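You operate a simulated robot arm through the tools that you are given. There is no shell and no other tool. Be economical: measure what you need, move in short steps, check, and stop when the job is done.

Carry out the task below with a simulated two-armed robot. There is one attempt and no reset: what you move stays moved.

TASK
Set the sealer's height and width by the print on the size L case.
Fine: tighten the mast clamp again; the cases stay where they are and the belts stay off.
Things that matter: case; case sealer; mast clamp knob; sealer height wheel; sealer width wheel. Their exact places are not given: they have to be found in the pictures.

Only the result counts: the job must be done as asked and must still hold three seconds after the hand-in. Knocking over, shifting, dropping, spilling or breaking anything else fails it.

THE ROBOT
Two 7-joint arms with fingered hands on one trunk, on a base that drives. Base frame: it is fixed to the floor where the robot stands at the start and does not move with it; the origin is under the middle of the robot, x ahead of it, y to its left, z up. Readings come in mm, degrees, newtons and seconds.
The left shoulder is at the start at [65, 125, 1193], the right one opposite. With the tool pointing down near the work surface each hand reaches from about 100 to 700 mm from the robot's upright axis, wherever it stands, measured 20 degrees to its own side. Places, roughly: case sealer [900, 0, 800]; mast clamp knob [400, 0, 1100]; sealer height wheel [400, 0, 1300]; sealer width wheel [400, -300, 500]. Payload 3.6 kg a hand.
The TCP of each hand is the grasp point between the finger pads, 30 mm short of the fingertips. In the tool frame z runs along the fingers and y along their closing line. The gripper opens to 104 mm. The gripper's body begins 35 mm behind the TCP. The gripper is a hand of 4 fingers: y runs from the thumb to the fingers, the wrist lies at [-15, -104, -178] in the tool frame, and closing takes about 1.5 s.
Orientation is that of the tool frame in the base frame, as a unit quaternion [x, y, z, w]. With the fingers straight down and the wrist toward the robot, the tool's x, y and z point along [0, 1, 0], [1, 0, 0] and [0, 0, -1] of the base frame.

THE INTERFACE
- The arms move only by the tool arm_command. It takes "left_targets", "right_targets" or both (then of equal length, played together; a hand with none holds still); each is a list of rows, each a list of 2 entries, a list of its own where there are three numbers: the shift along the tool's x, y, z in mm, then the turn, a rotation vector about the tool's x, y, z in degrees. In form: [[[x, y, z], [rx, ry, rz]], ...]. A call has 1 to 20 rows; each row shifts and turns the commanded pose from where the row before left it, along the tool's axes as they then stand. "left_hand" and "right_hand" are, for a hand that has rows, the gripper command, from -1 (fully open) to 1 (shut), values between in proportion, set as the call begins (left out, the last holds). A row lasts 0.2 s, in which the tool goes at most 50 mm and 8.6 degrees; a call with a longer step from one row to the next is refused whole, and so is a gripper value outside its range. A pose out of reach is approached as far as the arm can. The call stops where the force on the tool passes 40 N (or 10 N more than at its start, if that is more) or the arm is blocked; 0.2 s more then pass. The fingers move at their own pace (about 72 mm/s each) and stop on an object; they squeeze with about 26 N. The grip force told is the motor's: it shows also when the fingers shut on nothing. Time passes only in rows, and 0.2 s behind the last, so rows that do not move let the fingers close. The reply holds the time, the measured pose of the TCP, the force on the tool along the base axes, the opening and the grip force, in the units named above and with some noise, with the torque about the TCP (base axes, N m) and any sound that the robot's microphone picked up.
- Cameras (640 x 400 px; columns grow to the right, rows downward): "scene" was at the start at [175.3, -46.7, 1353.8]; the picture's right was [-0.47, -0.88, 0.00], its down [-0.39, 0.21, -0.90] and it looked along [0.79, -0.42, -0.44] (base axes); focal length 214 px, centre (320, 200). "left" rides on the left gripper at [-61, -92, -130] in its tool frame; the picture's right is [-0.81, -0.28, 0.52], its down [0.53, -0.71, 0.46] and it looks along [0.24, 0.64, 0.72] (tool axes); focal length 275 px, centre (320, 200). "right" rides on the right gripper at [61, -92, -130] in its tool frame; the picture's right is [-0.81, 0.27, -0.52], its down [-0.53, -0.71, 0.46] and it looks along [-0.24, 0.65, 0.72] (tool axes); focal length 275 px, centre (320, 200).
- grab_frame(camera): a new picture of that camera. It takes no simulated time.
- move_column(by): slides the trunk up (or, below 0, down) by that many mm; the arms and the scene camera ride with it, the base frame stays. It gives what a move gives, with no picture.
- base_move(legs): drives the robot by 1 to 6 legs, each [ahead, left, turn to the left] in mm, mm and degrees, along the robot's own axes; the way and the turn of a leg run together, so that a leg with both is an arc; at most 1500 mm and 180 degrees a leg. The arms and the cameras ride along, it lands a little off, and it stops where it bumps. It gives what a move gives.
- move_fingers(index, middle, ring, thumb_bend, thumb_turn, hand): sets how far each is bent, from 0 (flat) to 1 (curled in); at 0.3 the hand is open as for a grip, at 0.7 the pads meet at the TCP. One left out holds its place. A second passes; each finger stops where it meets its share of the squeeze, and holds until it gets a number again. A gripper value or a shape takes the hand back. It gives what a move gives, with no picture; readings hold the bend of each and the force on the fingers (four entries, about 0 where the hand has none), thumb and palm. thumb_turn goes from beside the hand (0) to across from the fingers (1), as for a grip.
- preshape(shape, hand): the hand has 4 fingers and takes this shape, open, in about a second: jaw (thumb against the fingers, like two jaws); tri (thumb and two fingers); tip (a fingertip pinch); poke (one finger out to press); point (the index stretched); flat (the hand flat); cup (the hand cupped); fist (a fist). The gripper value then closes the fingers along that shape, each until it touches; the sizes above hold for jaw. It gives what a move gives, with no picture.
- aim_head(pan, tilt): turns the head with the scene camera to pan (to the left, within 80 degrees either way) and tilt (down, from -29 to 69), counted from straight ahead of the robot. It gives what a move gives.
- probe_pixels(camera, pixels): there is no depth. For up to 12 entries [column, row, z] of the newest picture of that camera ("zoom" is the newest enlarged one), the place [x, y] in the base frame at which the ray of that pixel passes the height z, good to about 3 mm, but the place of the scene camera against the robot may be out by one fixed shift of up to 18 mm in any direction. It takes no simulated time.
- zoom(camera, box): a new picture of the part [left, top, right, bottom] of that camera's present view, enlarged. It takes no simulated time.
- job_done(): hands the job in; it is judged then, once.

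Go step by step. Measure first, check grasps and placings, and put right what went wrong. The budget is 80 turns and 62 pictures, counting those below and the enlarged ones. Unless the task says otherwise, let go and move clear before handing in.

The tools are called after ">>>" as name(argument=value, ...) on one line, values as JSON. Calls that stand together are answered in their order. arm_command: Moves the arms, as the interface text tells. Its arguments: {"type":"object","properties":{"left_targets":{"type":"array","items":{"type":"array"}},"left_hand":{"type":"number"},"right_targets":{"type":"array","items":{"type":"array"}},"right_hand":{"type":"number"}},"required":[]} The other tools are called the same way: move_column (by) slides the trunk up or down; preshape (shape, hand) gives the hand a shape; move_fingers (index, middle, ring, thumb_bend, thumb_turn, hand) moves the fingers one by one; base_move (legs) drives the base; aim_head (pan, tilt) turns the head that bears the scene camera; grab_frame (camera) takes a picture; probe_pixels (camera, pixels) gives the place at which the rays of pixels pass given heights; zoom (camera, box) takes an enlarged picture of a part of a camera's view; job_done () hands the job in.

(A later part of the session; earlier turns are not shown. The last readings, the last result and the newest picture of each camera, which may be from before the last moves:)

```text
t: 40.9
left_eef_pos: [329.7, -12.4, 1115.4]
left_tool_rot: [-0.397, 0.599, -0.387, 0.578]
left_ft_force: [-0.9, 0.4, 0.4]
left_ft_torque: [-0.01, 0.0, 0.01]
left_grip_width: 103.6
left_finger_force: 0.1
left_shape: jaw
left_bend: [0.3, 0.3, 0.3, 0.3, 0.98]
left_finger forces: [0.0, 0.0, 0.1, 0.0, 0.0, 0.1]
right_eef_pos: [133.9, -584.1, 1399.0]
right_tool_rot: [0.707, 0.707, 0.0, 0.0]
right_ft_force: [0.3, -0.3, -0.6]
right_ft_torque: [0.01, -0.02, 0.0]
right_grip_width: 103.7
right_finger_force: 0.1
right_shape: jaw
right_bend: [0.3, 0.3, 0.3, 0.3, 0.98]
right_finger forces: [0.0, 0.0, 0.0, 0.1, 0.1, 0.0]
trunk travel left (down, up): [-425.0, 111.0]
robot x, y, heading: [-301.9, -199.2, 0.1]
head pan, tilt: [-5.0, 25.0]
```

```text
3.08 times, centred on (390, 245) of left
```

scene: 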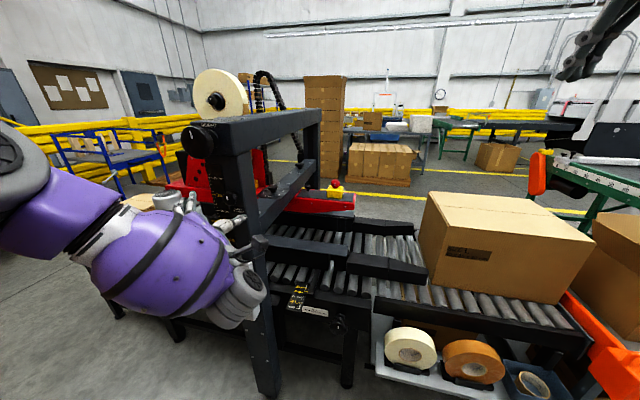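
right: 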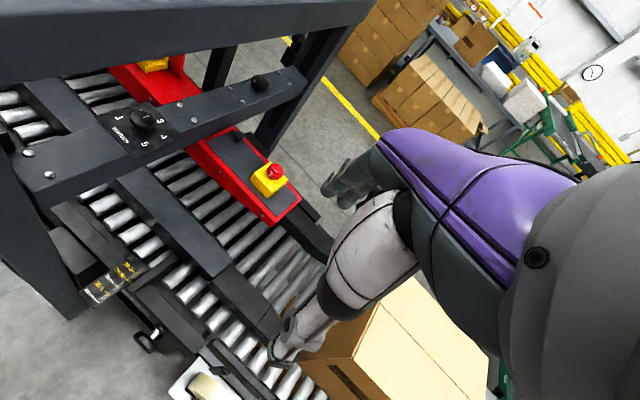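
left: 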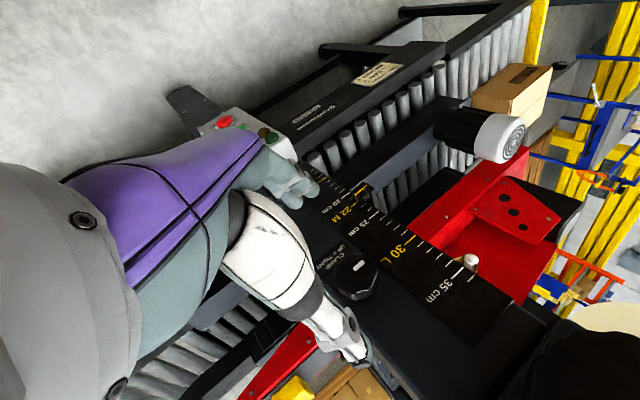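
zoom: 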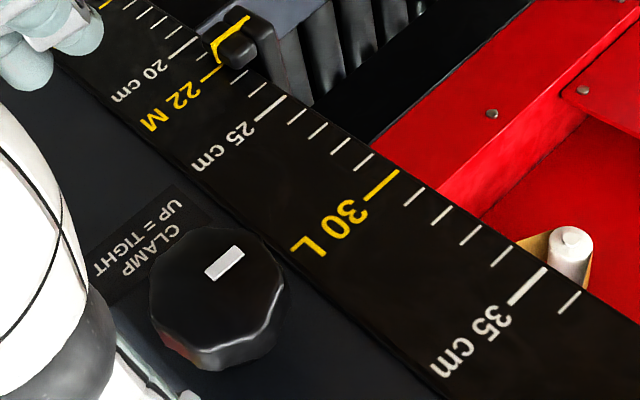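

The mark now points left, so the clamp is loose (turned about 90°). I'll raise the column 111 mm, centre on the height wheel, and test the roll range there.

>>> move_column(by=111)

>>> arm_command(left_targets=[[[-20, -10, 0], [0, 0, 0]], [[-21, -10, 0], [0, 0, 0]], [[0, 0, 0], [0, 0, -8.2]], [[0, 0, 0], [0, 0, -8.2]], [[0, 0, 0], [0, 0, -8.2]], [[0, 0, 0], [0, 0, -8.2]], [[0, 0, 0], [0, 0, 0]]])

>>> grab_frame(camera="left")

```text
t: 42.3
left_eef_pos: [330.5, -11.4, 1225.2]
left_tool_rot: [-0.396, 0.6, -0.386, 0.578]
left_ft_force: [0.7, -0.2, 0.3]
left_ft_torque: [0.02, -0.05, 0.01]
left_grip_width: 103.4
left_finger_force: 0.1
left_shape: jaw
left_bend: [0.3, 0.3, 0.3, 0.3, 0.98]
left_finger forces: [0.0, 0.0, 0.0, 0.0, 0.0, 0.1]
right_eef_pos: [135.9, -584.9, 1508.4]
right_tool_rot: [0.707, 0.707, -0.001, -0.001]
right_ft_force: [-0.4, 0.4, -0.2]
right_ft_torque: [0.01, 0.04, -0.03]
right_grip_width: 103.7
right_finger_force: 0.2
right_shape: jaw
right_bend: [0.3, 0.3, 0.3, 0.3, 0.98]
right_finger forces: [0.0, 0.0, 0.1, 0.1, 0.2, 0.0]
trunk travel left (down, up): [-536.0, 0.0]
robot x, y, heading: [-297.3, -199.4, -0.0]
head pan, tilt: [-5.0, 25.0]
```

```text
t: 43.9
left_eef_pos: [332.6, 18.6, 1260.7]
left_tool_rot: [0.55, -0.462, 0.535, -0.445]
left_ft_force: [0.2, 0.3, -0.1]
left_ft_torque: [0.01, 0.03, -0.01]
left_grip_width: 103.6
left_finger_force: 0.1
left_shape: jaw
left_bend: [0.3, 0.3, 0.3, 0.3, 0.98]
left_finger forces: [0.0, 0.1, 0.1, 0.1, 0.0, 0.0]
right_eef_pos: [134.8, -584.9, 1509.3]
right_tool_rot: [0.707, 0.707, -0.001, 0.001]
right_ft_force: [-0.2, -1.0, 0.5]
right_ft_torque: [0.0, -0.04, 0.02]
right_grip_width: 103.5
right_finger_force: 0.1
right_shape: jaw
right_bend: [0.3, 0.3, 0.3, 0.3, 0.98]
right_finger forces: [0.1, 0.0, 0.0, 0.0, 0.1, 0.0]
trunk travel left (down, up): [-536.0, 0.0]
robot x, y, heading: [-301.2, -200.6, -0.0]
head pan, tilt: [-5.0, 25.0]
```

```text
35 pictures are left
```

left: 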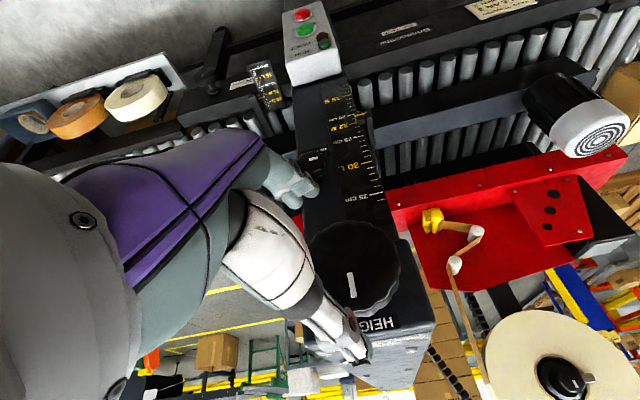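

Rolling to -190° is fine, and the wheel's centre at (352,268) is nearly aligned. I'll test how much further the roll goes for longer strokes.

>>> arm_command(left_targets=[[[-4, 0, 0], [0, 0, -8.5]], [[0, 0, 0], [0, 0, -8.5]], [[0, 0, 0], [0, 0, -8.5]], [[0, 0, 0], [0, 0, -8.5]], [[0, 0, 0], [0, 0, -8.5]], [[0, 0, 0], [0, 0, -8.5]], [[0, 0, 0], [0, 0, 0]]])

```text
t: 45.5
left_eef_pos: [330.5, 22.3, 1260.1]
left_tool_rot: [0.696, -0.18, 0.674, -0.171]
left_ft_force: [0.8, -0.3, 0.0]
left_ft_torque: [-0.02, 0.01, 0.0]
left_grip_width: 103.6
left_finger_force: 0.0
left_shape: jaw
left_bend: [0.3, 0.3, 0.3, 0.3, 0.98]
left_finger forces: [0.0, 0.0, 0.0, 0.0, 0.1, 0.0]
right_eef_pos: [133.9, -585.9, 1509.2]
right_tool_rot: [0.707, 0.708, 0.0, 0.0]
right_ft_force: [0.3, 0.3, 0.4]
right_ft_torque: [-0.01, -0.04, 0.03]
right_grip_width: 103.6
right_finger_force: 0.1
right_shape: jaw
right_bend: [0.3, 0.3, 0.3, 0.3, 0.98]
right_finger forces: [0.0, 0.0, 0.0, 0.0, 0.0, 0.1]
trunk travel left (down, up): [-536.0, 0.0]
robot x, y, heading: [-302.8, -197.2, -0.2]
head pan, tilt: [-5.0, 25.0]
```

-241° works too, so strokes of about 170° are possible. I'll approach the wheel and close on it.

>>> arm_command(left_targets=[[[0, 0, 20], [0, 0, 0]], [[0, 0, 15], [0, 0, 0]], [[0, 0, 10], [0, 0, 0]], [[0, 0, 6], [0, 0, 0]], [[0, 0, 0], [0, 0, 0]]])

>>> arm_command(left_targets=[[[0, 0, 0], [0, 0, 0]], [[0, 0, 0], [0, 0, 0]], [[0, 0, 0], [0, 0, 0]], [[0, 0, 0], [0, 0, 0]], [[0, 0, 0], [0, 0, 0]], [[0, 0, 0], [0, 0, 0]], [[0, 0, 0], [0, 0, 0]]], left_hand=1)

>>> grab_frame(camera="left")

```text
t: 46.7
left_eef_pos: [382.2, 20.4, 1259.4]
left_tool_rot: [0.695, -0.181, 0.674, -0.172]
left_ft_force: [0.1, -0.3, -0.5]
left_ft_torque: [-0.03, 0.0, -0.04]
left_grip_width: 103.4
left_finger_force: 0.0
left_shape: jaw
left_bend: [0.3, 0.3, 0.3, 0.3, 0.98]
left_finger forces: [0.0, 0.0, 0.0, 0.0, 0.0, 0.0]
right_eef_pos: [132.8, -584.5, 1509.7]
right_tool_rot: [0.708, 0.707, 0.001, 0.0]
right_ft_force: [-0.8, -0.4, -0.3]
right_ft_torque: [-0.04, -0.01, -0.01]
right_grip_width: 103.7
right_finger_force: 0.1
right_shape: jaw
right_bend: [0.3, 0.3, 0.3, 0.3, 0.98]
right_finger forces: [0.0, 0.0, 0.0, 0.1, 0.0, 0.1]
trunk travel left (down, up): [-536.0, 0.0]
robot x, y, heading: [-301.3, -198.5, 0.1]
head pan, tilt: [-5.0, 25.0]
```

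```text
t: 48.3
left_eef_pos: [382.7, 21.9, 1258.8]
left_tool_rot: [0.695, -0.181, 0.674, -0.172]
left_ft_force: [3.7, -0.1, 1.4]
left_ft_torque: [-0.04, -0.08, 0.0]
left_grip_width: 46.5
left_finger_force: 26.4
left_shape: jaw
left_bend: [0.75, 0.56, 0.55, 0.68, 1.0]
left_finger forces: [17.8, 8.5, 0.0, 0.0, 28.1, 0.0]
right_eef_pos: [135.8, -584.1, 1508.5]
right_tool_rot: [0.707, 0.707, 0.0, 0.0]
right_ft_force: [-0.4, 0.0, -0.8]
right_ft_torque: [0.01, 0.0, 0.03]
right_grip_width: 103.4
right_finger_force: 0.0
right_shape: jaw
right_bend: [0.3, 0.3, 0.3, 0.3, 0.98]
right_finger forces: [0.0, 0.1, 0.1, 0.1, 0.0, 0.1]
trunk travel left (down, up): [-536.0, 0.0]
robot x, y, heading: [-298.9, -201.4, -0.1]
head pan, tilt: [-5.0, 25.0]
```

```text
34 pictures are left
```

left: 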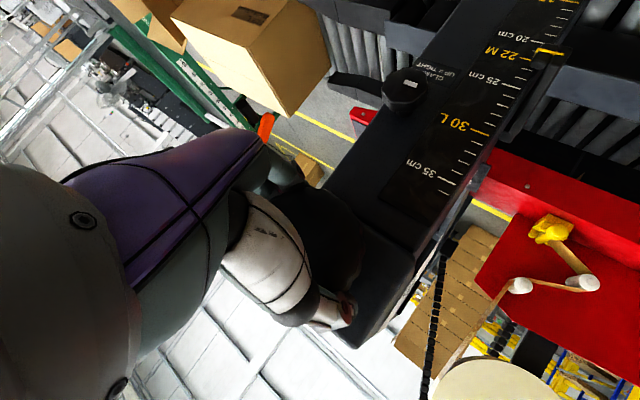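

It's gripping at 46 mm with 26 N on index, middle and thumb. I'll turn right by 85° first and then check.

>>> arm_command(left_targets=[[[0, 0, 0], [0, 0, 8.5]], [[0, 0, 0], [0, 0, 8.5]], [[0, 0, 0], [0, 0, 8.5]], [[0, 0, 0], [0, 0, 8.5]], [[0, 0, 0], [0, 0, 8.5]], [[0, 0, 0], [0, 0, 8.5]], [[0, 0, 0], [0, 0, 8.5]], [[0, 0, 0], [0, 0, 8.5]], [[0, 0, 0], [0, 0, 8.5]], [[0, 0, 0], [0, 0, 8.5]]])

>>> grab_frame(camera="left")

```text
t: 50.5
left_eef_pos: [384.7, 19.5, 1258.1]
left_tool_rot: [-0.388, 0.604, -0.382, 0.582]
left_ft_force: [17.7, -5.6, 5.6]
left_ft_torque: [-0.69, -1.9, -0.68]
left_grip_width: 44.6
left_finger_force: 25.7
left_shape: jaw
left_bend: [0.74, 0.58, 0.55, 0.74, 0.95]
left_finger forces: [23.9, 17.4, 0.0, 0.0, 34.2, 0.1]
right_eef_pos: [137.6, -584.6, 1508.4]
right_tool_rot: [0.707, 0.707, 0.0, 0.0]
right_ft_force: [0.4, 0.2, 0.1]
right_ft_torque: [-0.03, 0.01, 0.02]
right_grip_width: 103.6
right_finger_force: 0.1
right_shape: jaw
right_bend: [0.3, 0.3, 0.3, 0.3, 0.98]
right_finger forces: [0.0, 0.0, 0.1, 0.0, 0.0, 0.0]
trunk travel left (down, up): [-536.0, 0.0]
robot x, y, heading: [-302.1, -199.0, -0.1]
head pan, tilt: [-5.0, 25.0]
```

```text
33 pictures are left
```

left: 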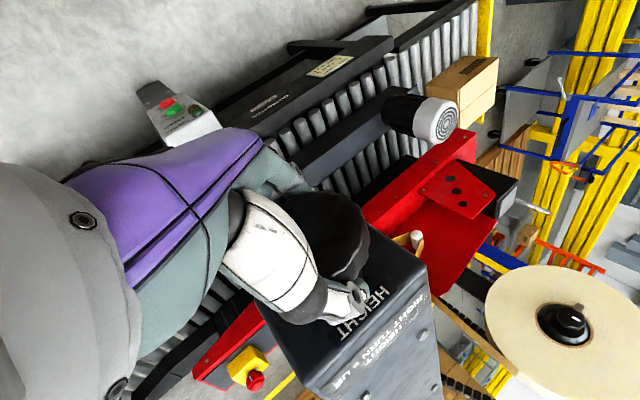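

The turn is proceeding with modest torque. I'll finish the stroke, open, back off and roll back, then read the pointer.

>>> arm_command(left_targets=[[[0, 0, 0], [0, 0, 8.5]], [[0, 0, 0], [0, 0, 8.5]], [[0, 0, 0], [0, 0, 8.5]], [[0, 0, 0], [0, 0, 8.5]], [[0, 0, 0], [0, 0, 8.5]], [[0, 0, 0], [0, 0, 8.5]], [[0, 0, 0], [0, 0, 8.5]], [[0, 0, 0], [0, 0, 8.5]]])

>>> arm_command(left_targets=[[[0, 0, 0], [0, 0, 0]], [[0, 0, 0], [0, 0, 0]], [[0, 0, 0], [0, 0, 0]], [[0, 0, 0], [0, 0, 0]], [[0, 0, 0], [0, 0, 0]], [[0, 0, -25], [0, 0, 0]], [[0, 0, -25], [0, 0, 0]], [[0, 0, 0], [0, 0, -8.5]], [[0, 0, 0], [0, 0, -8.5]], [[0, 0, 0], [0, 0, -8.5]], [[0, 0, 0], [0, 0, -8.5]], [[0, 0, 0], [0, 0, -8.5]], [[0, 0, 0], [0, 0, -8.5]], [[0, 0, 0], [0, 0, -8.5]], [[0, 0, 0], [0, 0, -8.5]], [[0, 0, 0], [0, 0, -8.5]], [[0, 0, 0], [0, 0, -8.5]], [[0, 0, 0], [0, 0, -8.5]], [[0, 0, 0], [0, 0, -8.5]]], left_hand=-1)

>>> grab_frame(camera="left")

```text
t: 52.3
left_eef_pos: [386.7, 19.8, 1258.1]
left_tool_rot: [0.014, 0.719, 0.01, 0.695]
left_ft_force: [27.5, -3.3, 9.1]
left_ft_torque: [-0.15, -0.2, -1.35]
left_grip_width: 43.2
left_finger_force: 25.7
left_shape: jaw
left_bend: [0.74, 0.57, 0.55, 0.77, 0.96]
left_finger forces: [27.9, 18.4, 0.1, 0.0, 32.8, 0.0]
right_eef_pos: [138.5, -585.4, 1508.1]
right_tool_rot: [0.707, 0.707, -0.002, -0.001]
right_ft_force: [0.9, 0.4, 0.3]
right_ft_torque: [0.02, 0.01, 0.03]
right_grip_width: 103.5
right_finger_force: 0.0
right_shape: jaw
right_bend: [0.3, 0.3, 0.3, 0.3, 0.98]
right_finger forces: [0.0, 0.1, 0.0, 0.0, 0.0, 0.0]
trunk travel left (down, up): [-536.0, 0.0]
robot x, y, heading: [-300.6, -199.1, -0.3]
head pan, tilt: [-5.0, 25.0]
```

```text
t: 56.3
left_eef_pos: [331.8, 21.5, 1260.5]
left_tool_rot: [0.55, -0.462, 0.535, -0.445]
left_ft_force: [0.1, 0.2, 0.6]
left_ft_torque: [0.02, -0.01, -0.01]
left_grip_width: 103.5
left_finger_force: 0.0
left_shape: jaw
left_bend: [0.3, 0.3, 0.3, 0.3, 0.98]
left_finger forces: [0.0, 0.1, 0.1, 0.0, 0.0, 0.0]
right_eef_pos: [133.8, -583.9, 1509.0]
right_tool_rot: [0.707, 0.707, -0.001, 0.0]
right_ft_force: [-0.5, -0.3, 0.3]
right_ft_torque: [-0.02, -0.02, 0.02]
right_grip_width: 103.8
right_finger_force: 0.0
right_shape: jaw
right_bend: [0.3, 0.3, 0.3, 0.3, 0.98]
right_finger forces: [0.1, 0.0, 0.1, 0.1, 0.0, 0.0]
trunk travel left (down, up): [-536.0, 0.0]
robot x, y, heading: [-304.5, -203.1, 0.1]
head pan, tilt: [-5.0, 25.0]
```

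```text
32 pictures are left
```

left: 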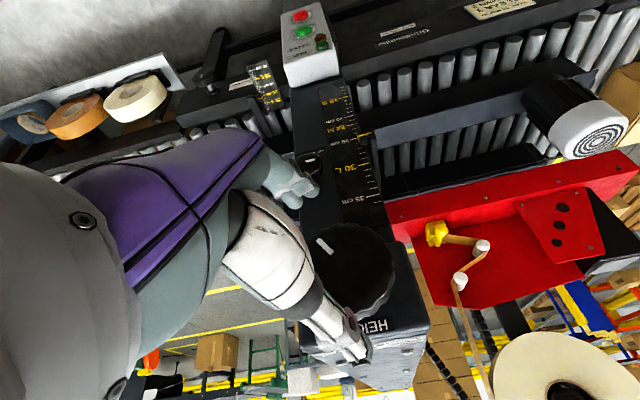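

The wheel mark turned about 140° right and the carriage moved. I'll zoom to read the pointer.

>>> zoom(camera="left", box=[290, 80, 410, 210])

```text
3.08 times, centred on (350, 145) of left
```

zoom: 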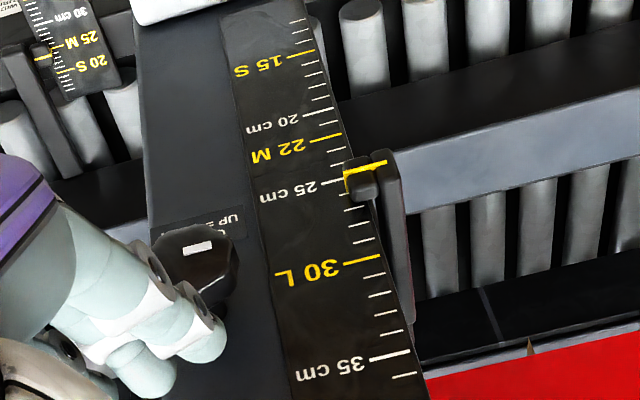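

The pointer reads about 24.6, up from about 21.2 for a ~145° turn. I'll do another ~150° stroke.

>>> arm_command(left_targets=[[[0, 0, 0], [0, 0, -8.5]], [[0, 0, 0], [0, 0, -8.5]], [[0, 0, 0], [0, 0, -8.5]], [[0, 0, 0], [0, 0, -8.5]], [[0, 0, 0], [0, 0, -8.5]], [[0, 0, 0], [0, 0, -8.5]], [[0, 0, 20], [0, 0, 0]], [[0, 0, 15], [0, 0, 0]], [[0, 0, 10], [0, 0, 0]], [[0, 0, 6], [0, 0, 0]], [[0, 0, 0], [0, 0, 0]]])

>>> arm_command(left_targets=[[[0, 0, 0], [0, 0, 0]], [[0, 0, 0], [0, 0, 0]], [[0, 0, 0], [0, 0, 0]], [[0, 0, 0], [0, 0, 0]], [[0, 0, 0], [0, 0, 0]], [[0, 0, 0], [0, 0, 0]], [[0, 0, 0], [0, 0, 0]]], left_hand=1)

>>> arm_command(left_targets=[[[0, 0, 0], [0, 0, 8.5]], [[0, 0, 0], [0, 0, 8.5]], [[0, 0, 0], [0, 0, 8.5]], [[0, 0, 0], [0, 0, 8.5]], [[0, 0, 0], [0, 0, 8.5]], [[0, 0, 0], [0, 0, 8.5]], [[0, 0, 0], [0, 0, 8.5]], [[0, 0, 0], [0, 0, 8.5]], [[0, 0, 0], [0, 0, 8.5]], [[0, 0, 0], [0, 0, 8.5]], [[0, 0, 0], [0, 0, 8.5]], [[0, 0, 0], [0, 0, 8.5]], [[0, 0, 0], [0, 0, 8.5]], [[0, 0, 0], [0, 0, 8.5]], [[0, 0, 0], [0, 0, 8.5]], [[0, 0, 0], [0, 0, 8.5]], [[0, 0, 0], [0, 0, 8.5]], [[0, 0, 0], [0, 0, 8.5]]])

>>> arm_command(left_targets=[[[0, 0, 0], [0, 0, 0]], [[0, 0, 0], [0, 0, 0]], [[0, 0, 0], [0, 0, 0]], [[0, 0, 0], [0, 0, 0]], [[0, 0, 0], [0, 0, 0]], [[0, 0, -25], [0, 0, 0]], [[0, 0, -25], [0, 0, 0]], [[0, 0, 0], [0, 0, -8.5]], [[0, 0, 0], [0, 0, -8.5]], [[0, 0, 0], [0, 0, -8.5]], [[0, 0, 0], [0, 0, -8.5]], [[0, 0, 0], [0, 0, -8.5]], [[0, 0, 0], [0, 0, -8.5]], [[0, 0, 0], [0, 0, -8.5]], [[0, 0, 0], [0, 0, -8.5]], [[0, 0, 0], [0, 0, -8.5]], [[0, 0, 0], [0, 0, -8.5]], [[0, 0, 0], [0, 0, -8.5]], [[0, 0, 0], [0, 0, -8.5]]], left_hand=-1)

>>> zoom(camera="left", box=[290, 80, 410, 320])

```text
t: 58.7
left_eef_pos: [382.7, 21.2, 1259.4]
left_tool_rot: [0.695, -0.181, 0.674, -0.172]
left_ft_force: [-0.3, 0.1, 0.2]
left_ft_torque: [0.01, 0.06, 0.02]
left_grip_width: 103.5
left_finger_force: 0.2
left_shape: jaw
left_bend: [0.3, 0.3, 0.3, 0.3, 0.98]
left_finger forces: [0.1, 0.0, 0.0, 0.0, 0.1, 0.1]
right_eef_pos: [134.0, -583.5, 1509.8]
right_tool_rot: [0.707, 0.707, 0.001, 0.0]
right_ft_force: [0.2, 0.6, 0.0]
right_ft_torque: [0.01, -0.02, 0.02]
right_grip_width: 103.6
right_finger_force: 0.0
right_shape: jaw
right_bend: [0.3, 0.3, 0.3, 0.3, 0.98]
right_finger forces: [0.0, 0.1, 0.1, 0.0, 0.0, 0.1]
trunk travel left (down, up): [-536.0, 0.0]
robot x, y, heading: [-300.8, -200.5, 0.0]
head pan, tilt: [-5.0, 25.0]
```

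```text
t: 60.3
left_eef_pos: [384.1, 20.9, 1258.4]
left_tool_rot: [0.695, -0.18, 0.674, -0.172]
left_ft_force: [3.5, 0.4, 0.6]
left_ft_torque: [-0.01, -0.08, 0.0]
left_grip_width: 46.6
left_finger_force: 26.0
left_shape: jaw
left_bend: [0.75, 0.56, 0.55, 0.68, 1.0]
left_finger forces: [18.1, 8.8, 0.0, 0.1, 28.4, 0.0]
right_eef_pos: [134.8, -584.3, 1509.9]
right_tool_rot: [0.707, 0.707, 0.0, 0.001]
right_ft_force: [0.3, -0.7, 0.0]
right_ft_torque: [-0.02, -0.03, 0.01]
right_grip_width: 103.7
right_finger_force: 0.0
right_shape: jaw
right_bend: [0.3, 0.3, 0.3, 0.3, 0.98]
right_finger forces: [0.1, 0.0, 0.1, 0.0, 0.0, 0.0]
trunk travel left (down, up): [-536.0, 0.0]
robot x, y, heading: [-300.6, -199.5, -0.1]
head pan, tilt: [-5.0, 25.0]
```

```text
t: 64.1
left_eef_pos: [387.2, 20.4, 1256.8]
left_tool_rot: [0.015, 0.719, 0.01, 0.695]
left_ft_force: [24.1, -3.4, 7.0]
left_ft_torque: [-0.11, -0.14, -1.16]
left_grip_width: 42.7
left_finger_force: 25.7
left_shape: jaw
left_bend: [0.74, 0.57, 0.55, 0.77, 0.97]
left_finger forces: [28.8, 15.1, 0.2, 0.0, 32.9, 0.1]
right_eef_pos: [139.6, -586.2, 1508.2]
right_tool_rot: [0.707, 0.707, -0.001, 0.0]
right_ft_force: [-0.4, -0.2, -0.8]
right_ft_torque: [0.04, 0.01, -0.03]
right_grip_width: 104.0
right_finger_force: 0.1
right_shape: jaw
right_bend: [0.3, 0.3, 0.3, 0.3, 0.98]
right_finger forces: [0.0, 0.0, 0.0, 0.0, 0.0, 0.0]
trunk travel left (down, up): [-536.0, 0.0]
robot x, y, heading: [-300.4, -195.7, -0.0]
head pan, tilt: [-5.0, 25.0]
```

```text
t: 68.1
left_eef_pos: [333.5, 21.4, 1260.2]
left_tool_rot: [0.551, -0.461, 0.534, -0.445]
left_ft_force: [-0.7, -0.1, -0.4]
left_ft_torque: [0.02, 0.0, 0.02]
left_grip_width: 103.4
left_finger_force: 0.0
left_shape: jaw
left_bend: [0.3, 0.3, 0.3, 0.3, 0.98]
left_finger forces: [0.0, 0.0, 0.0, 0.0, 0.0, 0.0]
right_eef_pos: [134.6, -584.7, 1510.4]
right_tool_rot: [0.707, 0.707, -0.001, 0.0]
right_ft_force: [-0.3, 0.4, -0.2]
right_ft_torque: [0.0, 0.02, 0.01]
right_grip_width: 103.9
right_finger_force: 0.1
right_shape: jaw
right_bend: [0.3, 0.3, 0.3, 0.3, 0.98]
right_finger forces: [0.0, 0.1, 0.0, 0.1, 0.1, 0.0]
trunk travel left (down, up): [-536.0, 0.0]
robot x, y, heading: [-298.6, -200.2, 0.0]
head pan, tilt: [-5.0, 25.0]
```

```text
1.67 times, centred on (350, 200) of left
```

zoom: 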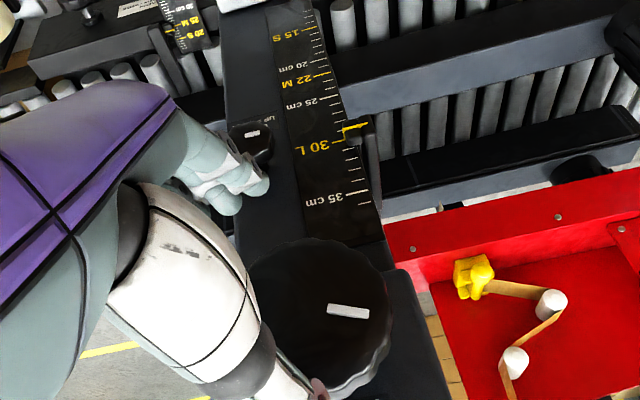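

The pointer is now a bit below 30. I'll zoom closer to quantify it.

>>> zoom(camera="left", box=[330, 120, 390, 160])

```text
10.00 times, centred on (360, 140) of left
```

zoom: 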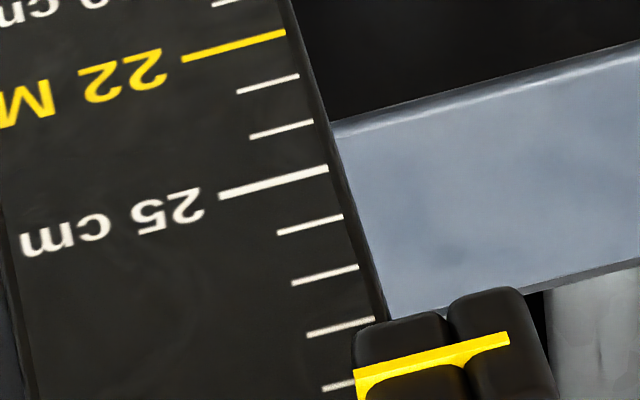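

Marks run at about 52 px per cm, and the pointer reads about 28.9 from this steep view. A raised pointer reads low from above, so I need a level view. I'll bring the left camera level with the pointer.

>>> arm_command(left_targets=[[[0, 0, -28], [0, 0, 0]], [[0, 0, -27], [0, 0, 8.6]], [[0, 0, 0], [0, 0, 8.6]], [[0, 0, 0], [0, 0, 8.6]], [[0, 0, 0], [0, 0, 8.6]], [[0, 0, 0], [0, 0, 8.6]], [[0, 0, 0], [0, 0, 8.6]], [[0, 0, 0], [0, 0, 8.6]], [[0, 0, 0], [0, 0, 8.6]], [[0, 0, 0], [0, 0, 8.6]], [[0, 0, 0], [0, 0, 8.6]], [[0, 0, 0], [0, 0, 8.6]], [[0, 0, 0], [0, 0, 8.6]], [[0, 0, 0], [0, 0, 8.6]], [[0, 0, 0], [0, 0, 8.6]], [[41, -6, 0], [0, 0, 8.6]], [[41, -6, 0], [0, 0, 0]], [[41, -6, 0], [0, 0, 0]], [[41, -6, 0], [0, 0, 0]], [[0, 0, 0], [0, 0, 0]]])

>>> grab_frame(camera="left")

```text
t: 72.3
left_eef_pos: [277.5, -40.8, 1148.2]
left_tool_rot: [0.171, 0.701, 0.173, 0.67]
left_ft_force: [-0.4, 0.3, -0.3]
left_ft_torque: [0.0, 0.01, 0.03]
left_grip_width: 103.7
left_finger_force: 0.1
left_shape: jaw
left_bend: [0.3, 0.3, 0.3, 0.3, 0.98]
left_finger forces: [0.1, 0.0, 0.0, 0.0, 0.1, 0.0]
left hand out of reach, approached as far as the arm can: row 16, 17, 18, 19
right_eef_pos: [135.1, -584.1, 1509.2]
right_tool_rot: [0.707, 0.707, 0.001, 0.0]
right_ft_force: [0.1, 0.9, 0.7]
right_ft_torque: [-0.02, 0.0, 0.02]
right_grip_width: 103.7
right_finger_force: 0.0
right_shape: jaw
right_bend: [0.3, 0.3, 0.3, 0.3, 0.98]
right_finger forces: [0.0, 0.0, 0.0, 0.1, 0.1, 0.0]
trunk travel left (down, up): [-536.0, 0.0]
robot x, y, heading: [-301.9, -196.7, -0.2]
head pan, tilt: [-5.0, 25.0]
```

```text
28 pictures are left
```

left: 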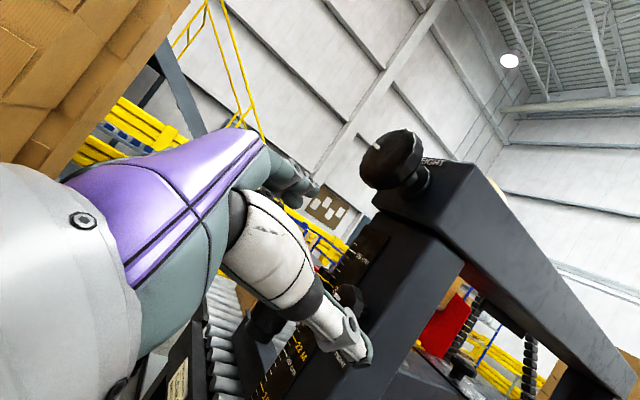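

The pointer is hidden by the palm here. I'll lower the column 180 mm and use a roll of about -110° so the camera is level with the pointer.

>>> move_column(by=-180)

>>> arm_command(left_targets=[[[0, 0, 0], [0, 0, -8.2]], [[0, 0, 0], [0, 0, -8.2]], [[0, 0, 0], [0, 0, -8.2]], [[0, 0, 0], [0, 0, -8.2]], [[0, 0, 0], [0, 0, -8.2]], [[0, 0, 0], [0, 0, -8.2]], [[-41, 17, 0], [0, 0, 0]], [[-41, 17, 0], [0, 0, 0]], [[0, 0, 0], [0, 0, 0]]])

>>> grab_frame(camera="left")

```text
t: 74.3
left_eef_pos: [234.5, -42.2, 735.2]
left_tool_rot: [0.205, 0.827, 0.133, 0.507]
left_ft_force: [-0.5, 0.0, -0.5]
left_ft_torque: [-0.03, 0.03, -0.02]
left_grip_width: 103.6
left_finger_force: 0.0
left_shape: jaw
left_bend: [0.3, 0.3, 0.3, 0.3, 0.98]
left_finger forces: [0.1, 0.0, 0.1, 0.0, 0.0, 0.0]
right_eef_pos: [134.7, -584.6, 1330.0]
right_tool_rot: [0.707, 0.707, 0.001, 0.001]
right_ft_force: [0.3, 0.5, 0.1]
right_ft_torque: [-0.01, -0.04, 0.04]
right_grip_width: 103.6
right_finger_force: 0.0
right_shape: jaw
right_bend: [0.3, 0.3, 0.3, 0.3, 0.98]
right_finger forces: [0.0, 0.0, 0.1, 0.0, 0.0, 0.1]
trunk travel left (down, up): [-356.0, 180.0]
robot x, y, heading: [-301.7, -200.0, -0.1]
head pan, tilt: [-5.0, 25.0]
```

```text
t: 76.3
left_eef_pos: [262.4, 17.4, 794.2]
left_tool_rot: [-0.159, 0.836, -0.09, 0.517]
left_ft_force: [0.3, 0.3, -0.6]
left_ft_torque: [0.0, 0.03, 0.01]
left_grip_width: 103.8
left_finger_force: 0.0
left_shape: jaw
left_bend: [0.3, 0.3, 0.3, 0.3, 0.98]
left_finger forces: [0.0, 0.0, 0.0, 0.1, 0.0, 0.1]
right_eef_pos: [135.9, -585.3, 1327.9]
right_tool_rot: [0.707, 0.707, 0.0, 0.001]
right_ft_force: [-1.0, 0.2, -0.1]
right_ft_torque: [0.01, 0.0, -0.01]
right_grip_width: 103.9
right_finger_force: 0.1
right_shape: jaw
right_bend: [0.3, 0.3, 0.3, 0.3, 0.98]
right_finger forces: [0.0, 0.1, 0.1, 0.0, 0.0, 0.0]
trunk travel left (down, up): [-356.0, 180.0]
robot x, y, heading: [-301.0, -198.3, -0.0]
head pan, tilt: [-5.0, 25.0]
```

```text
27 pictures are left
```

left: 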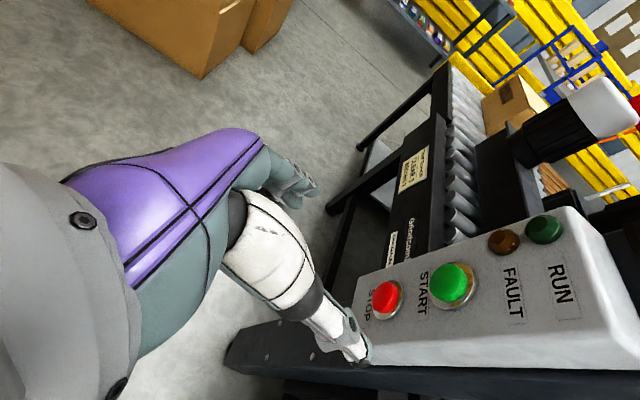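

The command had run ahead of the arm, so the hand dropped to z≈794, near the control box, without touching anything. I'll back away, rise, and level the tool again.

>>> arm_command(left_targets=[[[-30.7, -11.5, -23.9], [0, 0, 0]], [[-30.7, -11.5, -23.9], [0, 0, 0]], [[-30.7, -11.5, -23.9], [0, 0, 0]], [[-30.7, -11.5, -23.9], [0, 0, 0]], [[-30.7, -11.5, -23.9], [0, 0, 0]], [[-30.7, -11.5, -23.9], [0, 0, 0]], [[0, 0, 0], [2.4, -6.2, 0]], [[0, 0, 0], [2.4, -6.2, 0]], [[0, 0, 0], [2.4, -6.2, 0]], [[0, 0, 0], [2.4, -6.2, 0]], [[0, 0, 0], [0, 0, 0]]])

>>> grab_frame(camera="left")

```text
t: 78.7
left_eef_pos: [221.6, 19.7, 1032.5]
left_tool_rot: [-0.13, 0.696, -0.124, 0.695]
left_ft_force: [1.4, 0.4, -0.4]
left_ft_torque: [0.01, 0.0, 0.0]
left_grip_width: 103.8
left_finger_force: 0.0
left_shape: jaw
left_bend: [0.3, 0.3, 0.3, 0.3, 0.98]
left_finger forces: [0.1, 0.1, 0.0, 0.0, 0.0, 0.1]
right_eef_pos: [134.8, -584.7, 1329.8]
right_tool_rot: [0.707, 0.707, -0.001, 0.0]
right_ft_force: [0.0, -0.4, -0.5]
right_ft_torque: [0.05, -0.04, 0.02]
right_grip_width: 104.0
right_finger_force: 0.0
right_shape: jaw
right_bend: [0.3, 0.3, 0.3, 0.3, 0.98]
right_finger forces: [0.0, 0.1, 0.1, 0.1, 0.0, 0.1]
trunk travel left (down, up): [-356.0, 180.0]
robot x, y, heading: [-300.4, -201.8, -0.2]
head pan, tilt: [-5.0, 25.0]
```

```text
26 pictures are left
```

left: 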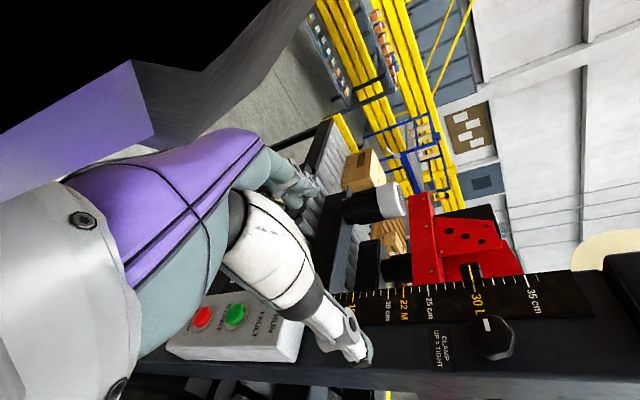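

Clear level view: the pointer is near the 30 L mark at (470,285). I'll zoom in.

>>> zoom(camera="left", box=[425, 255, 545, 330])

```text
5.33 times, centred on (485, 292) of left
```

zoom: 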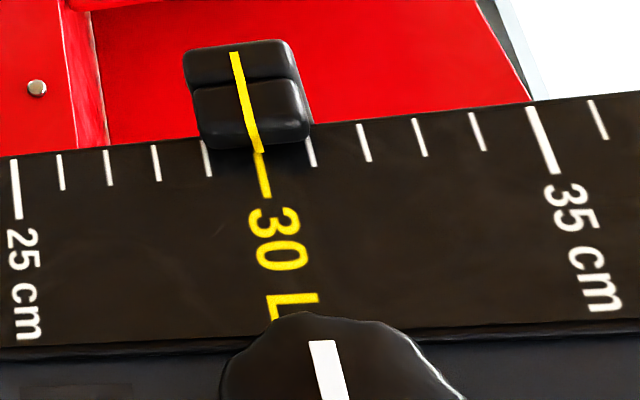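

The pointer's tip lines up with the 30 L mark, so the height is set at 30.0. Now I'll raise the column back and grip the clamp knob at about -157° to turn it right to "up".

>>> move_column(by=69)

>>> arm_command(left_targets=[[[0.5, -17, 20], [0, 0, 0]], [[0.5, -17, 30], [0, 0, 0]], [[0, 0, 30], [0, 0, 0]], [[0, 0, 20], [0, 0, 0]], [[0, 0, 0], [0, 0, -7.7]], [[0, 0, 0], [0, 0, -7.7]], [[0, 0, 0], [0, 0, -7.7]], [[0, 0, 0], [0, 0, -7.7]], [[0, 0, 0], [0, 0, -7.7]], [[0, 0, 0], [0, 0, -7.7]], [[0, 0, 0], [0, 0, 0]]])

>>> grab_frame(camera="left")

```text
t: 79.8
left_eef_pos: [223.4, 19.2, 1101.7]
left_tool_rot: [-0.129, 0.697, -0.123, 0.695]
left_ft_force: [-0.2, -0.4, -0.5]
left_ft_torque: [-0.01, 0.03, -0.01]
left_grip_width: 103.6
left_finger_force: 0.1
left_shape: jaw
left_bend: [0.3, 0.3, 0.3, 0.3, 0.98]
left_finger forces: [0.0, 0.0, 0.0, 0.0, 0.0, 0.0]
right_eef_pos: [134.7, -584.4, 1399.3]
right_tool_rot: [0.707, 0.707, -0.001, -0.001]
right_ft_force: [-0.8, 0.7, 0.4]
right_ft_torque: [0.01, -0.01, -0.03]
right_grip_width: 103.9
right_finger_force: 0.1
right_shape: jaw
right_bend: [0.3, 0.3, 0.3, 0.3, 0.98]
right_finger forces: [0.0, 0.0, 0.1, 0.0, 0.0, 0.1]
trunk travel left (down, up): [-425.0, 111.0]
robot x, y, heading: [-302.1, -198.4, -0.0]
head pan, tilt: [-5.0, 25.0]
```

```text
t: 82.2
left_eef_pos: [322.6, -12.6, 1112.5]
left_tool_rot: [-0.394, 0.589, -0.386, 0.591]
left_ft_force: [0.3, -0.3, -0.6]
left_ft_torque: [-0.02, 0.0, 0.0]
left_grip_width: 103.9
left_finger_force: 0.0
left_shape: jaw
left_bend: [0.3, 0.3, 0.3, 0.3, 0.98]
left_finger forces: [0.1, 0.1, 0.0, 0.1, 0.0, 0.0]
right_eef_pos: [135.1, -585.5, 1399.3]
right_tool_rot: [0.707, 0.707, 0.0, 0.0]
right_ft_force: [0.7, 0.1, 0.3]
right_ft_torque: [-0.02, 0.02, -0.02]
right_grip_width: 103.9
right_finger_force: 0.1
right_shape: jaw
right_bend: [0.3, 0.3, 0.3, 0.3, 0.98]
right_finger forces: [0.0, 0.1, 0.0, 0.0, 0.0, 0.0]
trunk travel left (down, up): [-425.0, 111.0]
robot x, y, heading: [-299.3, -196.7, -0.1]
head pan, tilt: [-5.0, 25.0]
```

```text
24 pictures are left
```

left: 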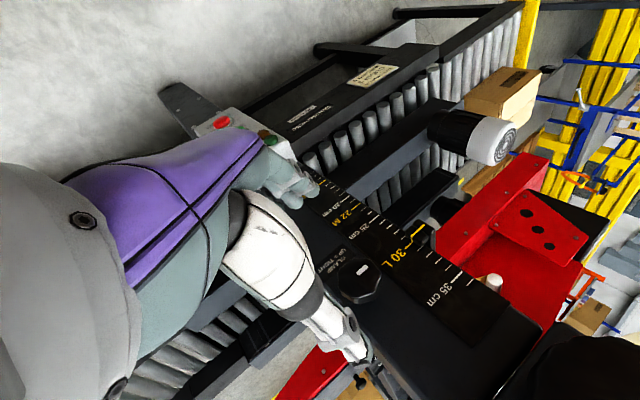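

The pointer still sits at 30. I'll approach and grip the knob.

>>> arm_command(left_targets=[[[0, 0, 25], [0, 0, 0]], [[0, 0, 25], [0, 0, 0]], [[0, 0, 18], [0, 0, 0]], [[0, 0, 10], [0, 0, 0]], [[0, 0, 0], [0, 0, 0]]], left_hand=-0.4)

>>> arm_command(left_targets=[[[0, 0, 0], [0, 0, 0]], [[0, 0, 0], [0, 0, 0]], [[0, 0, 0], [0, 0, 0]], [[0, 0, 0], [0, 0, 0]], [[0, 0, 0], [0, 0, 0]], [[0, 0, 0], [0, 0, 0]], [[0, 0, 0], [0, 0, 0]]], left_hand=1)

>>> grab_frame(camera="left")

```text
t: 83.4
left_eef_pos: [401.8, -12.0, 1113.2]
left_tool_rot: [-0.393, 0.59, -0.386, 0.591]
left_ft_force: [-2.1, 0.6, -0.4]
left_ft_torque: [-0.05, -0.06, -0.03]
left_grip_width: 72.8
left_finger_force: 0.0
left_shape: jaw
left_bend: [0.27, 0.37, 0.34, 0.58, 0.99]
left_finger forces: [0.0, 0.0, 0.1, 0.1, 1.7, 0.0]
right_eef_pos: [134.5, -585.3, 1398.5]
right_tool_rot: [0.707, 0.707, 0.0, 0.0]
right_ft_force: [0.2, 0.1, 0.8]
right_ft_torque: [0.01, 0.02, -0.03]
right_grip_width: 103.6
right_finger_force: 0.1
right_shape: jaw
right_bend: [0.3, 0.3, 0.3, 0.3, 0.98]
right_finger forces: [0.0, 0.1, 0.0, 0.1, 0.0, 0.0]
trunk travel left (down, up): [-425.0, 111.0]
robot x, y, heading: [-302.6, -196.3, -0.1]
head pan, tilt: [-5.0, 25.0]
```

```text
t: 85.0
left_eef_pos: [402.2, -9.5, 1110.4]
left_tool_rot: [-0.395, 0.59, -0.385, 0.59]
left_ft_force: [-3.9, 10.6, -19.5]
left_ft_torque: [0.2, 0.58, 0.22]
left_grip_width: 15.1
left_finger_force: 25.9
left_shape: jaw
left_bend: [0.7, 0.7, 0.7, 0.76, 1.0]
left_finger forces: [21.7, 16.3, 0.0, 0.0, 20.2, 0.0]
right_eef_pos: [136.3, -581.8, 1399.1]
right_tool_rot: [0.707, 0.707, 0.0, 0.001]
right_ft_force: [-0.7, -0.8, 1.3]
right_ft_torque: [0.0, 0.0, -0.01]
right_grip_width: 103.8
right_finger_force: 0.0
right_shape: jaw
right_bend: [0.3, 0.3, 0.3, 0.3, 0.98]
right_finger forces: [0.0, 0.0, 0.0, 0.1, 0.1, 0.0]
trunk travel left (down, up): [-425.0, 111.0]
robot x, y, heading: [-299.6, -200.0, 0.0]
head pan, tilt: [-5.0, 25.0]
```

```text
23 pictures are left
```

left: 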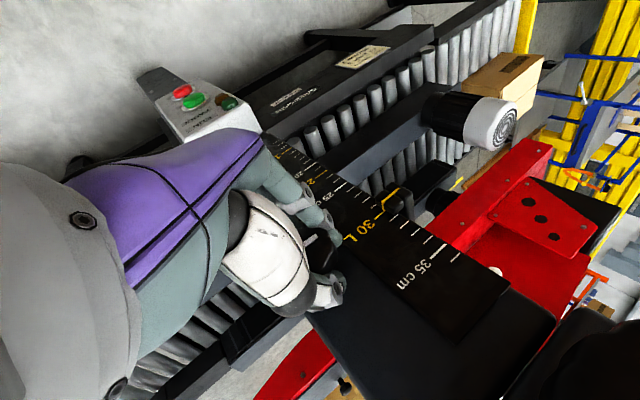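

The grip is off-centre: 15 mm wide with a net push downward. I'll open fully, shift about 4 mm down and right, and regrip.

>>> arm_command(left_targets=[[[0, 0, 0], [0, 0, 0]], [[0, 0, 0], [0, 0, 0]], [[0, 0, 0], [0, 0, 0]], [[0, 0, 0], [0, 0, 0]], [[0, 0, 0], [0, 0, 0]], [[0, 0, 0], [0, 0, 0]], [[5.2, 2.5, -2], [0, 0, 0]], [[0, 0, 0], [0, 0, 0]]], left_hand=-1)

>>> arm_command(left_targets=[[[0, 0, 0], [0, 0, 0]], [[0, 0, 0], [0, 0, 0]], [[0, 0, 0], [0, 0, 0]], [[0, 0, 0], [0, 0, 0]], [[0, 0, 0], [0, 0, 0]], [[0, 0, 0], [0, 0, 0]], [[0, 0, 0], [0, 0, 0]]], left_hand=1)

>>> grab_frame(camera="left")

```text
t: 86.8
left_eef_pos: [399.9, -17.3, 1108.7]
left_tool_rot: [-0.392, 0.59, -0.387, 0.59]
left_ft_force: [-0.2, -0.3, -0.1]
left_ft_torque: [0.04, -0.03, -0.01]
left_grip_width: 103.9
left_finger_force: 0.1
left_shape: jaw
left_bend: [0.3, 0.3, 0.3, 0.3, 0.98]
left_finger forces: [0.0, 0.0, 0.1, 0.0, 0.0, 0.1]
right_eef_pos: [135.1, -584.1, 1398.0]
right_tool_rot: [0.707, 0.707, 0.0, 0.0]
right_ft_force: [-0.4, -0.1, 0.5]
right_ft_torque: [-0.02, 0.01, 0.02]
right_grip_width: 103.5
right_finger_force: 0.1
right_shape: jaw
right_bend: [0.3, 0.3, 0.3, 0.3, 0.98]
right_finger forces: [0.0, 0.0, 0.0, 0.1, 0.0, 0.1]
trunk travel left (down, up): [-425.0, 111.0]
robot x, y, heading: [-299.5, -200.5, -0.1]
head pan, tilt: [-5.0, 25.0]
```

```text
t: 88.4
left_eef_pos: [400.7, -17.3, 1108.9]
left_tool_rot: [-0.391, 0.59, -0.387, 0.591]
left_ft_force: [12.7, -3.8, 7.7]
left_ft_torque: [0.03, 0.06, 0.0]
left_grip_width: 23.8
left_finger_force: 25.9
left_shape: jaw
left_bend: [0.74, 0.67, 0.67, 0.76, 1.0]
left_finger forces: [12.3, 5.4, 0.0, 0.0, 25.4, 0.0]
right_eef_pos: [135.7, -585.5, 1398.8]
right_tool_rot: [0.707, 0.708, -0.001, 0.0]
right_ft_force: [0.4, 0.0, -0.2]
right_ft_torque: [-0.02, 0.03, -0.01]
right_grip_width: 103.7
right_finger_force: 0.0
right_shape: jaw
right_bend: [0.3, 0.3, 0.3, 0.3, 0.98]
right_finger forces: [0.0, 0.0, 0.0, 0.0, 0.1, 0.0]
trunk travel left (down, up): [-425.0, 111.0]
robot x, y, heading: [-301.9, -197.5, 0.0]
head pan, tilt: [-5.0, 25.0]
```

```text
22 pictures are left
```

left: 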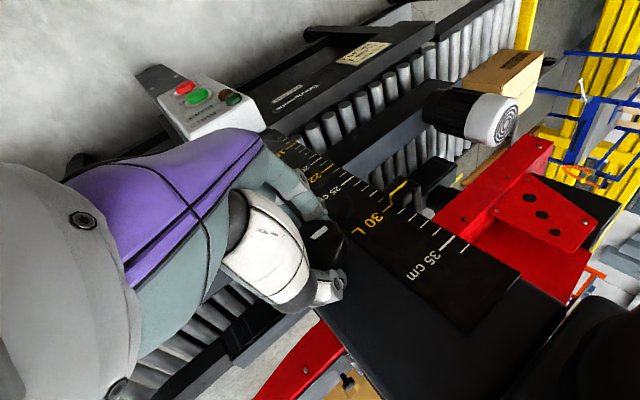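

Now it's a proper grip (23.8 mm, balanced). I'll turn right about 96°, open partly, and back off to look.

>>> arm_command(left_targets=[[[0, 0, 0], [0, 0, 8]], [[0, 0, 0], [0, 0, 8]], [[0, 0, 0], [0, 0, 8]], [[0, 0, 0], [0, 0, 8]], [[0, 0, 0], [0, 0, 8]], [[0, 0, 0], [0, 0, 8]], [[0, 0, 0], [0, 0, 8]], [[0, 0, 0], [0, 0, 8]], [[0, 0, 0], [0, 0, 8]], [[0, 0, 0], [0, 0, 8]], [[0, 0, 0], [0, 0, 8]], [[0, 0, 0], [0, 0, 8]]])

>>> arm_command(left_targets=[[[0, 0, 0], [0, 0, 0]], [[0, 0, 0], [0, 0, 0]], [[0, 0, 0], [0, 0, 0]], [[0, 0, 0], [0, 0, 0]], [[0, 0, 0], [0, 0, 0]], [[0, 0, -25], [0, 0, 0]], [[0, 0, -30], [0, 0, 0]], [[0, 0, -25], [0, 0, 0]], [[0, 0, 0], [0, 0, -8]], [[0, 0, 0], [0, 0, -8]], [[0, 0, 0], [0, 0, -8]], [[0, 0, 0], [0, 0, -8]], [[0, 0, 0], [0, 0, -8]], [[0, 0, 0], [0, 0, -8]], [[0, 0, 0], [0, 0, 0]]], left_hand=-0.4)

>>> grab_frame(camera="left")

```text
t: 91.0
left_eef_pos: [400.1, -18.2, 1106.8]
left_tool_rot: [0.172, 0.69, 0.183, 0.679]
left_ft_force: [22.4, -2.8, 0.4]
left_ft_torque: [-0.04, -0.14, -0.44]
left_grip_width: 22.3
left_finger_force: 26.3
left_shape: jaw
left_bend: [0.74, 0.67, 0.67, 0.79, 0.99]
left_finger forces: [15.0, 17.7, 0.0, 0.0, 21.4, 0.0]
right_eef_pos: [137.6, -585.3, 1397.0]
right_tool_rot: [0.707, 0.708, 0.0, 0.0]
right_ft_force: [-0.4, 0.2, -0.2]
right_ft_torque: [-0.03, -0.02, 0.0]
right_grip_width: 103.9
right_finger_force: 0.0
right_shape: jaw
right_bend: [0.3, 0.3, 0.3, 0.3, 0.98]
right_finger forces: [0.0, 0.0, 0.0, 0.0, 0.1, 0.0]
trunk travel left (down, up): [-425.0, 111.0]
robot x, y, heading: [-302.1, -198.8, -0.2]
head pan, tilt: [-5.0, 25.0]
```

```text
t: 94.2
left_eef_pos: [318.1, -16.4, 1109.0]
left_tool_rot: [-0.12, 0.698, -0.113, 0.697]
left_ft_force: [0.3, -0.7, -0.2]
left_ft_torque: [0.03, -0.02, 0.02]
left_grip_width: 72.6
left_finger_force: 0.0
left_shape: jaw
left_bend: [0.27, 0.37, 0.34, 0.58, 0.99]
left_finger forces: [0.0, 0.0, 0.0, 0.0, 0.0, 0.0]
right_eef_pos: [133.7, -584.7, 1397.4]
right_tool_rot: [0.707, 0.707, 0.0, 0.0]
right_ft_force: [-1.2, -0.2, 0.0]
right_ft_torque: [0.01, 0.02, 0.02]
right_grip_width: 103.7
right_finger_force: 0.0
right_shape: jaw
right_bend: [0.3, 0.3, 0.3, 0.3, 0.98]
right_finger forces: [0.0, 0.0, 0.0, 0.1, 0.0, 0.0]
trunk travel left (down, up): [-425.0, 111.0]
robot x, y, heading: [-303.0, -196.4, 0.2]
head pan, tilt: [-5.0, 25.0]
```

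```text
21 pictures are left
```

left: 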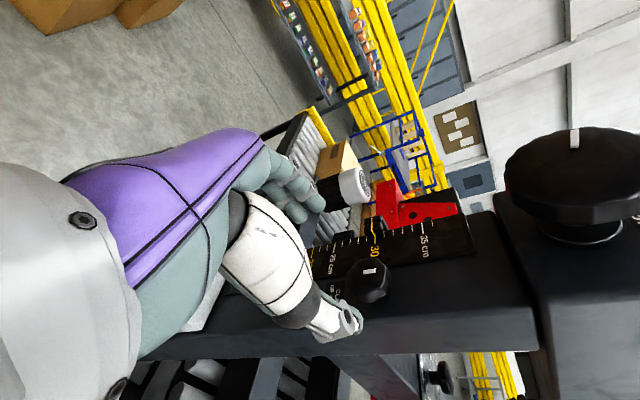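

>>> zoom(camera="left", box=[320, 210, 440, 310])

```text
4.00 times, centred on (380, 260) of left
```

zoom: 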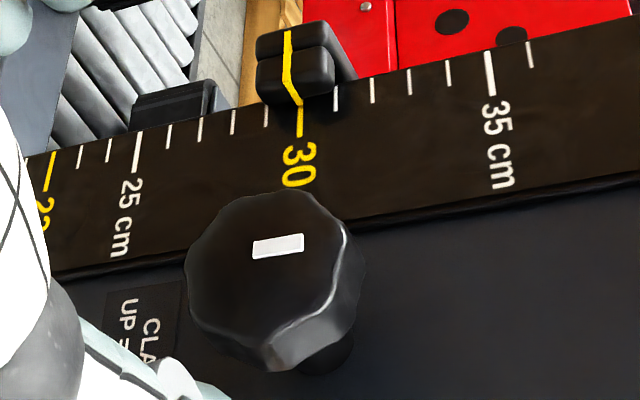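

The pointer still reads 30 and the knob bar is parallel to the mast (up). I'll retract the left hand clear and check from the scene camera, along with the width wheel.

>>> arm_command(left_targets=[[[0, 0, -30], [0, 0, 0]], [[0, 20, -35], [0, 0, 0]], [[0, 40, -20], [0, 0, 0]], [[0, 40, -10], [0, 0, 0]], [[0, 40, 0], [0, 0, 0]], [[0, 40, 0], [0, 0, 0]], [[0, 40, 0], [0, 0, 0]], [[0, 0, 0], [0, 0, 0]]])

>>> aim_head(pan=12, tilt=30)

>>> grab_frame(camera="scene")

```text
t: 96.0
left_eef_pos: [251.1, 117.3, 1075.8]
left_tool_rot: [-0.125, 0.699, -0.11, 0.695]
left_ft_force: [-0.1, -0.2, -0.7]
left_ft_torque: [-0.04, 0.0, 0.0]
left_grip_width: 72.5
left_finger_force: 0.0
left_shape: jaw
left_bend: [0.27, 0.37, 0.34, 0.58, 0.99]
left_finger forces: [0.1, 0.1, 0.0, 0.0, 0.1, 0.0]
left hand out of reach, approached as far as the arm can: row 5, 6, 7
right_eef_pos: [134.3, -585.1, 1397.3]
right_tool_rot: [0.707, 0.707, 0.001, 0.0]
right_ft_force: [-0.7, -0.4, 0.5]
right_ft_torque: [0.0, -0.03, 0.01]
right_grip_width: 103.7
right_finger_force: 0.1
right_shape: jaw
right_bend: [0.3, 0.3, 0.3, 0.3, 0.98]
right_finger forces: [0.0, 0.0, 0.0, 0.0, 0.0, 0.0]
trunk travel left (down, up): [-425.0, 111.0]
robot x, y, heading: [-301.8, -198.6, 0.1]
head pan, tilt: [-5.0, 25.0]
```

```text
t: 96.8
left_eef_pos: [250.3, 117.3, 1074.4]
left_tool_rot: [-0.124, 0.7, -0.109, 0.695]
left_ft_force: [-0.2, -0.4, 0.4]
left_ft_torque: [0.0, 0.0, -0.02]
left_grip_width: 72.8
left_finger_force: 0.0
left_shape: jaw
left_bend: [0.27, 0.37, 0.34, 0.58, 0.99]
left_finger forces: [0.0, 0.0, 0.0, 0.0, 0.0, 0.0]
right_eef_pos: [134.5, -584.9, 1399.2]
right_tool_rot: [0.707, 0.707, 0.0, 0.0]
right_ft_force: [0.4, 0.4, 0.1]
right_ft_torque: [0.03, -0.01, -0.01]
right_grip_width: 103.5
right_finger_force: 0.1
right_shape: jaw
right_bend: [0.3, 0.3, 0.3, 0.3, 0.98]
right_finger forces: [0.0, 0.0, 0.1, 0.0, 0.0, 0.1]
trunk travel left (down, up): [-425.0, 111.0]
robot x, y, heading: [-299.0, -198.9, -0.1]
head pan, tilt: [12.0, 30.0]
```

```text
19 pictures are left
```

scene: 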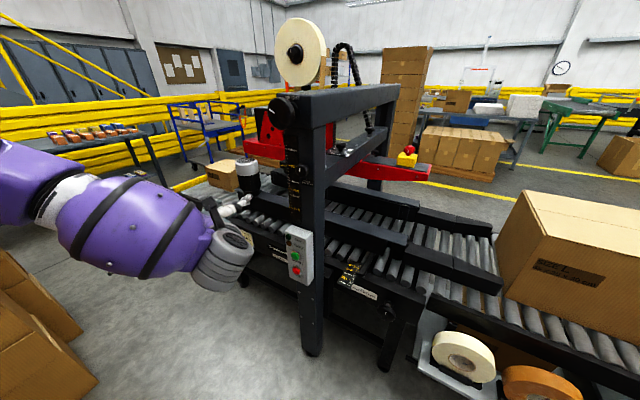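

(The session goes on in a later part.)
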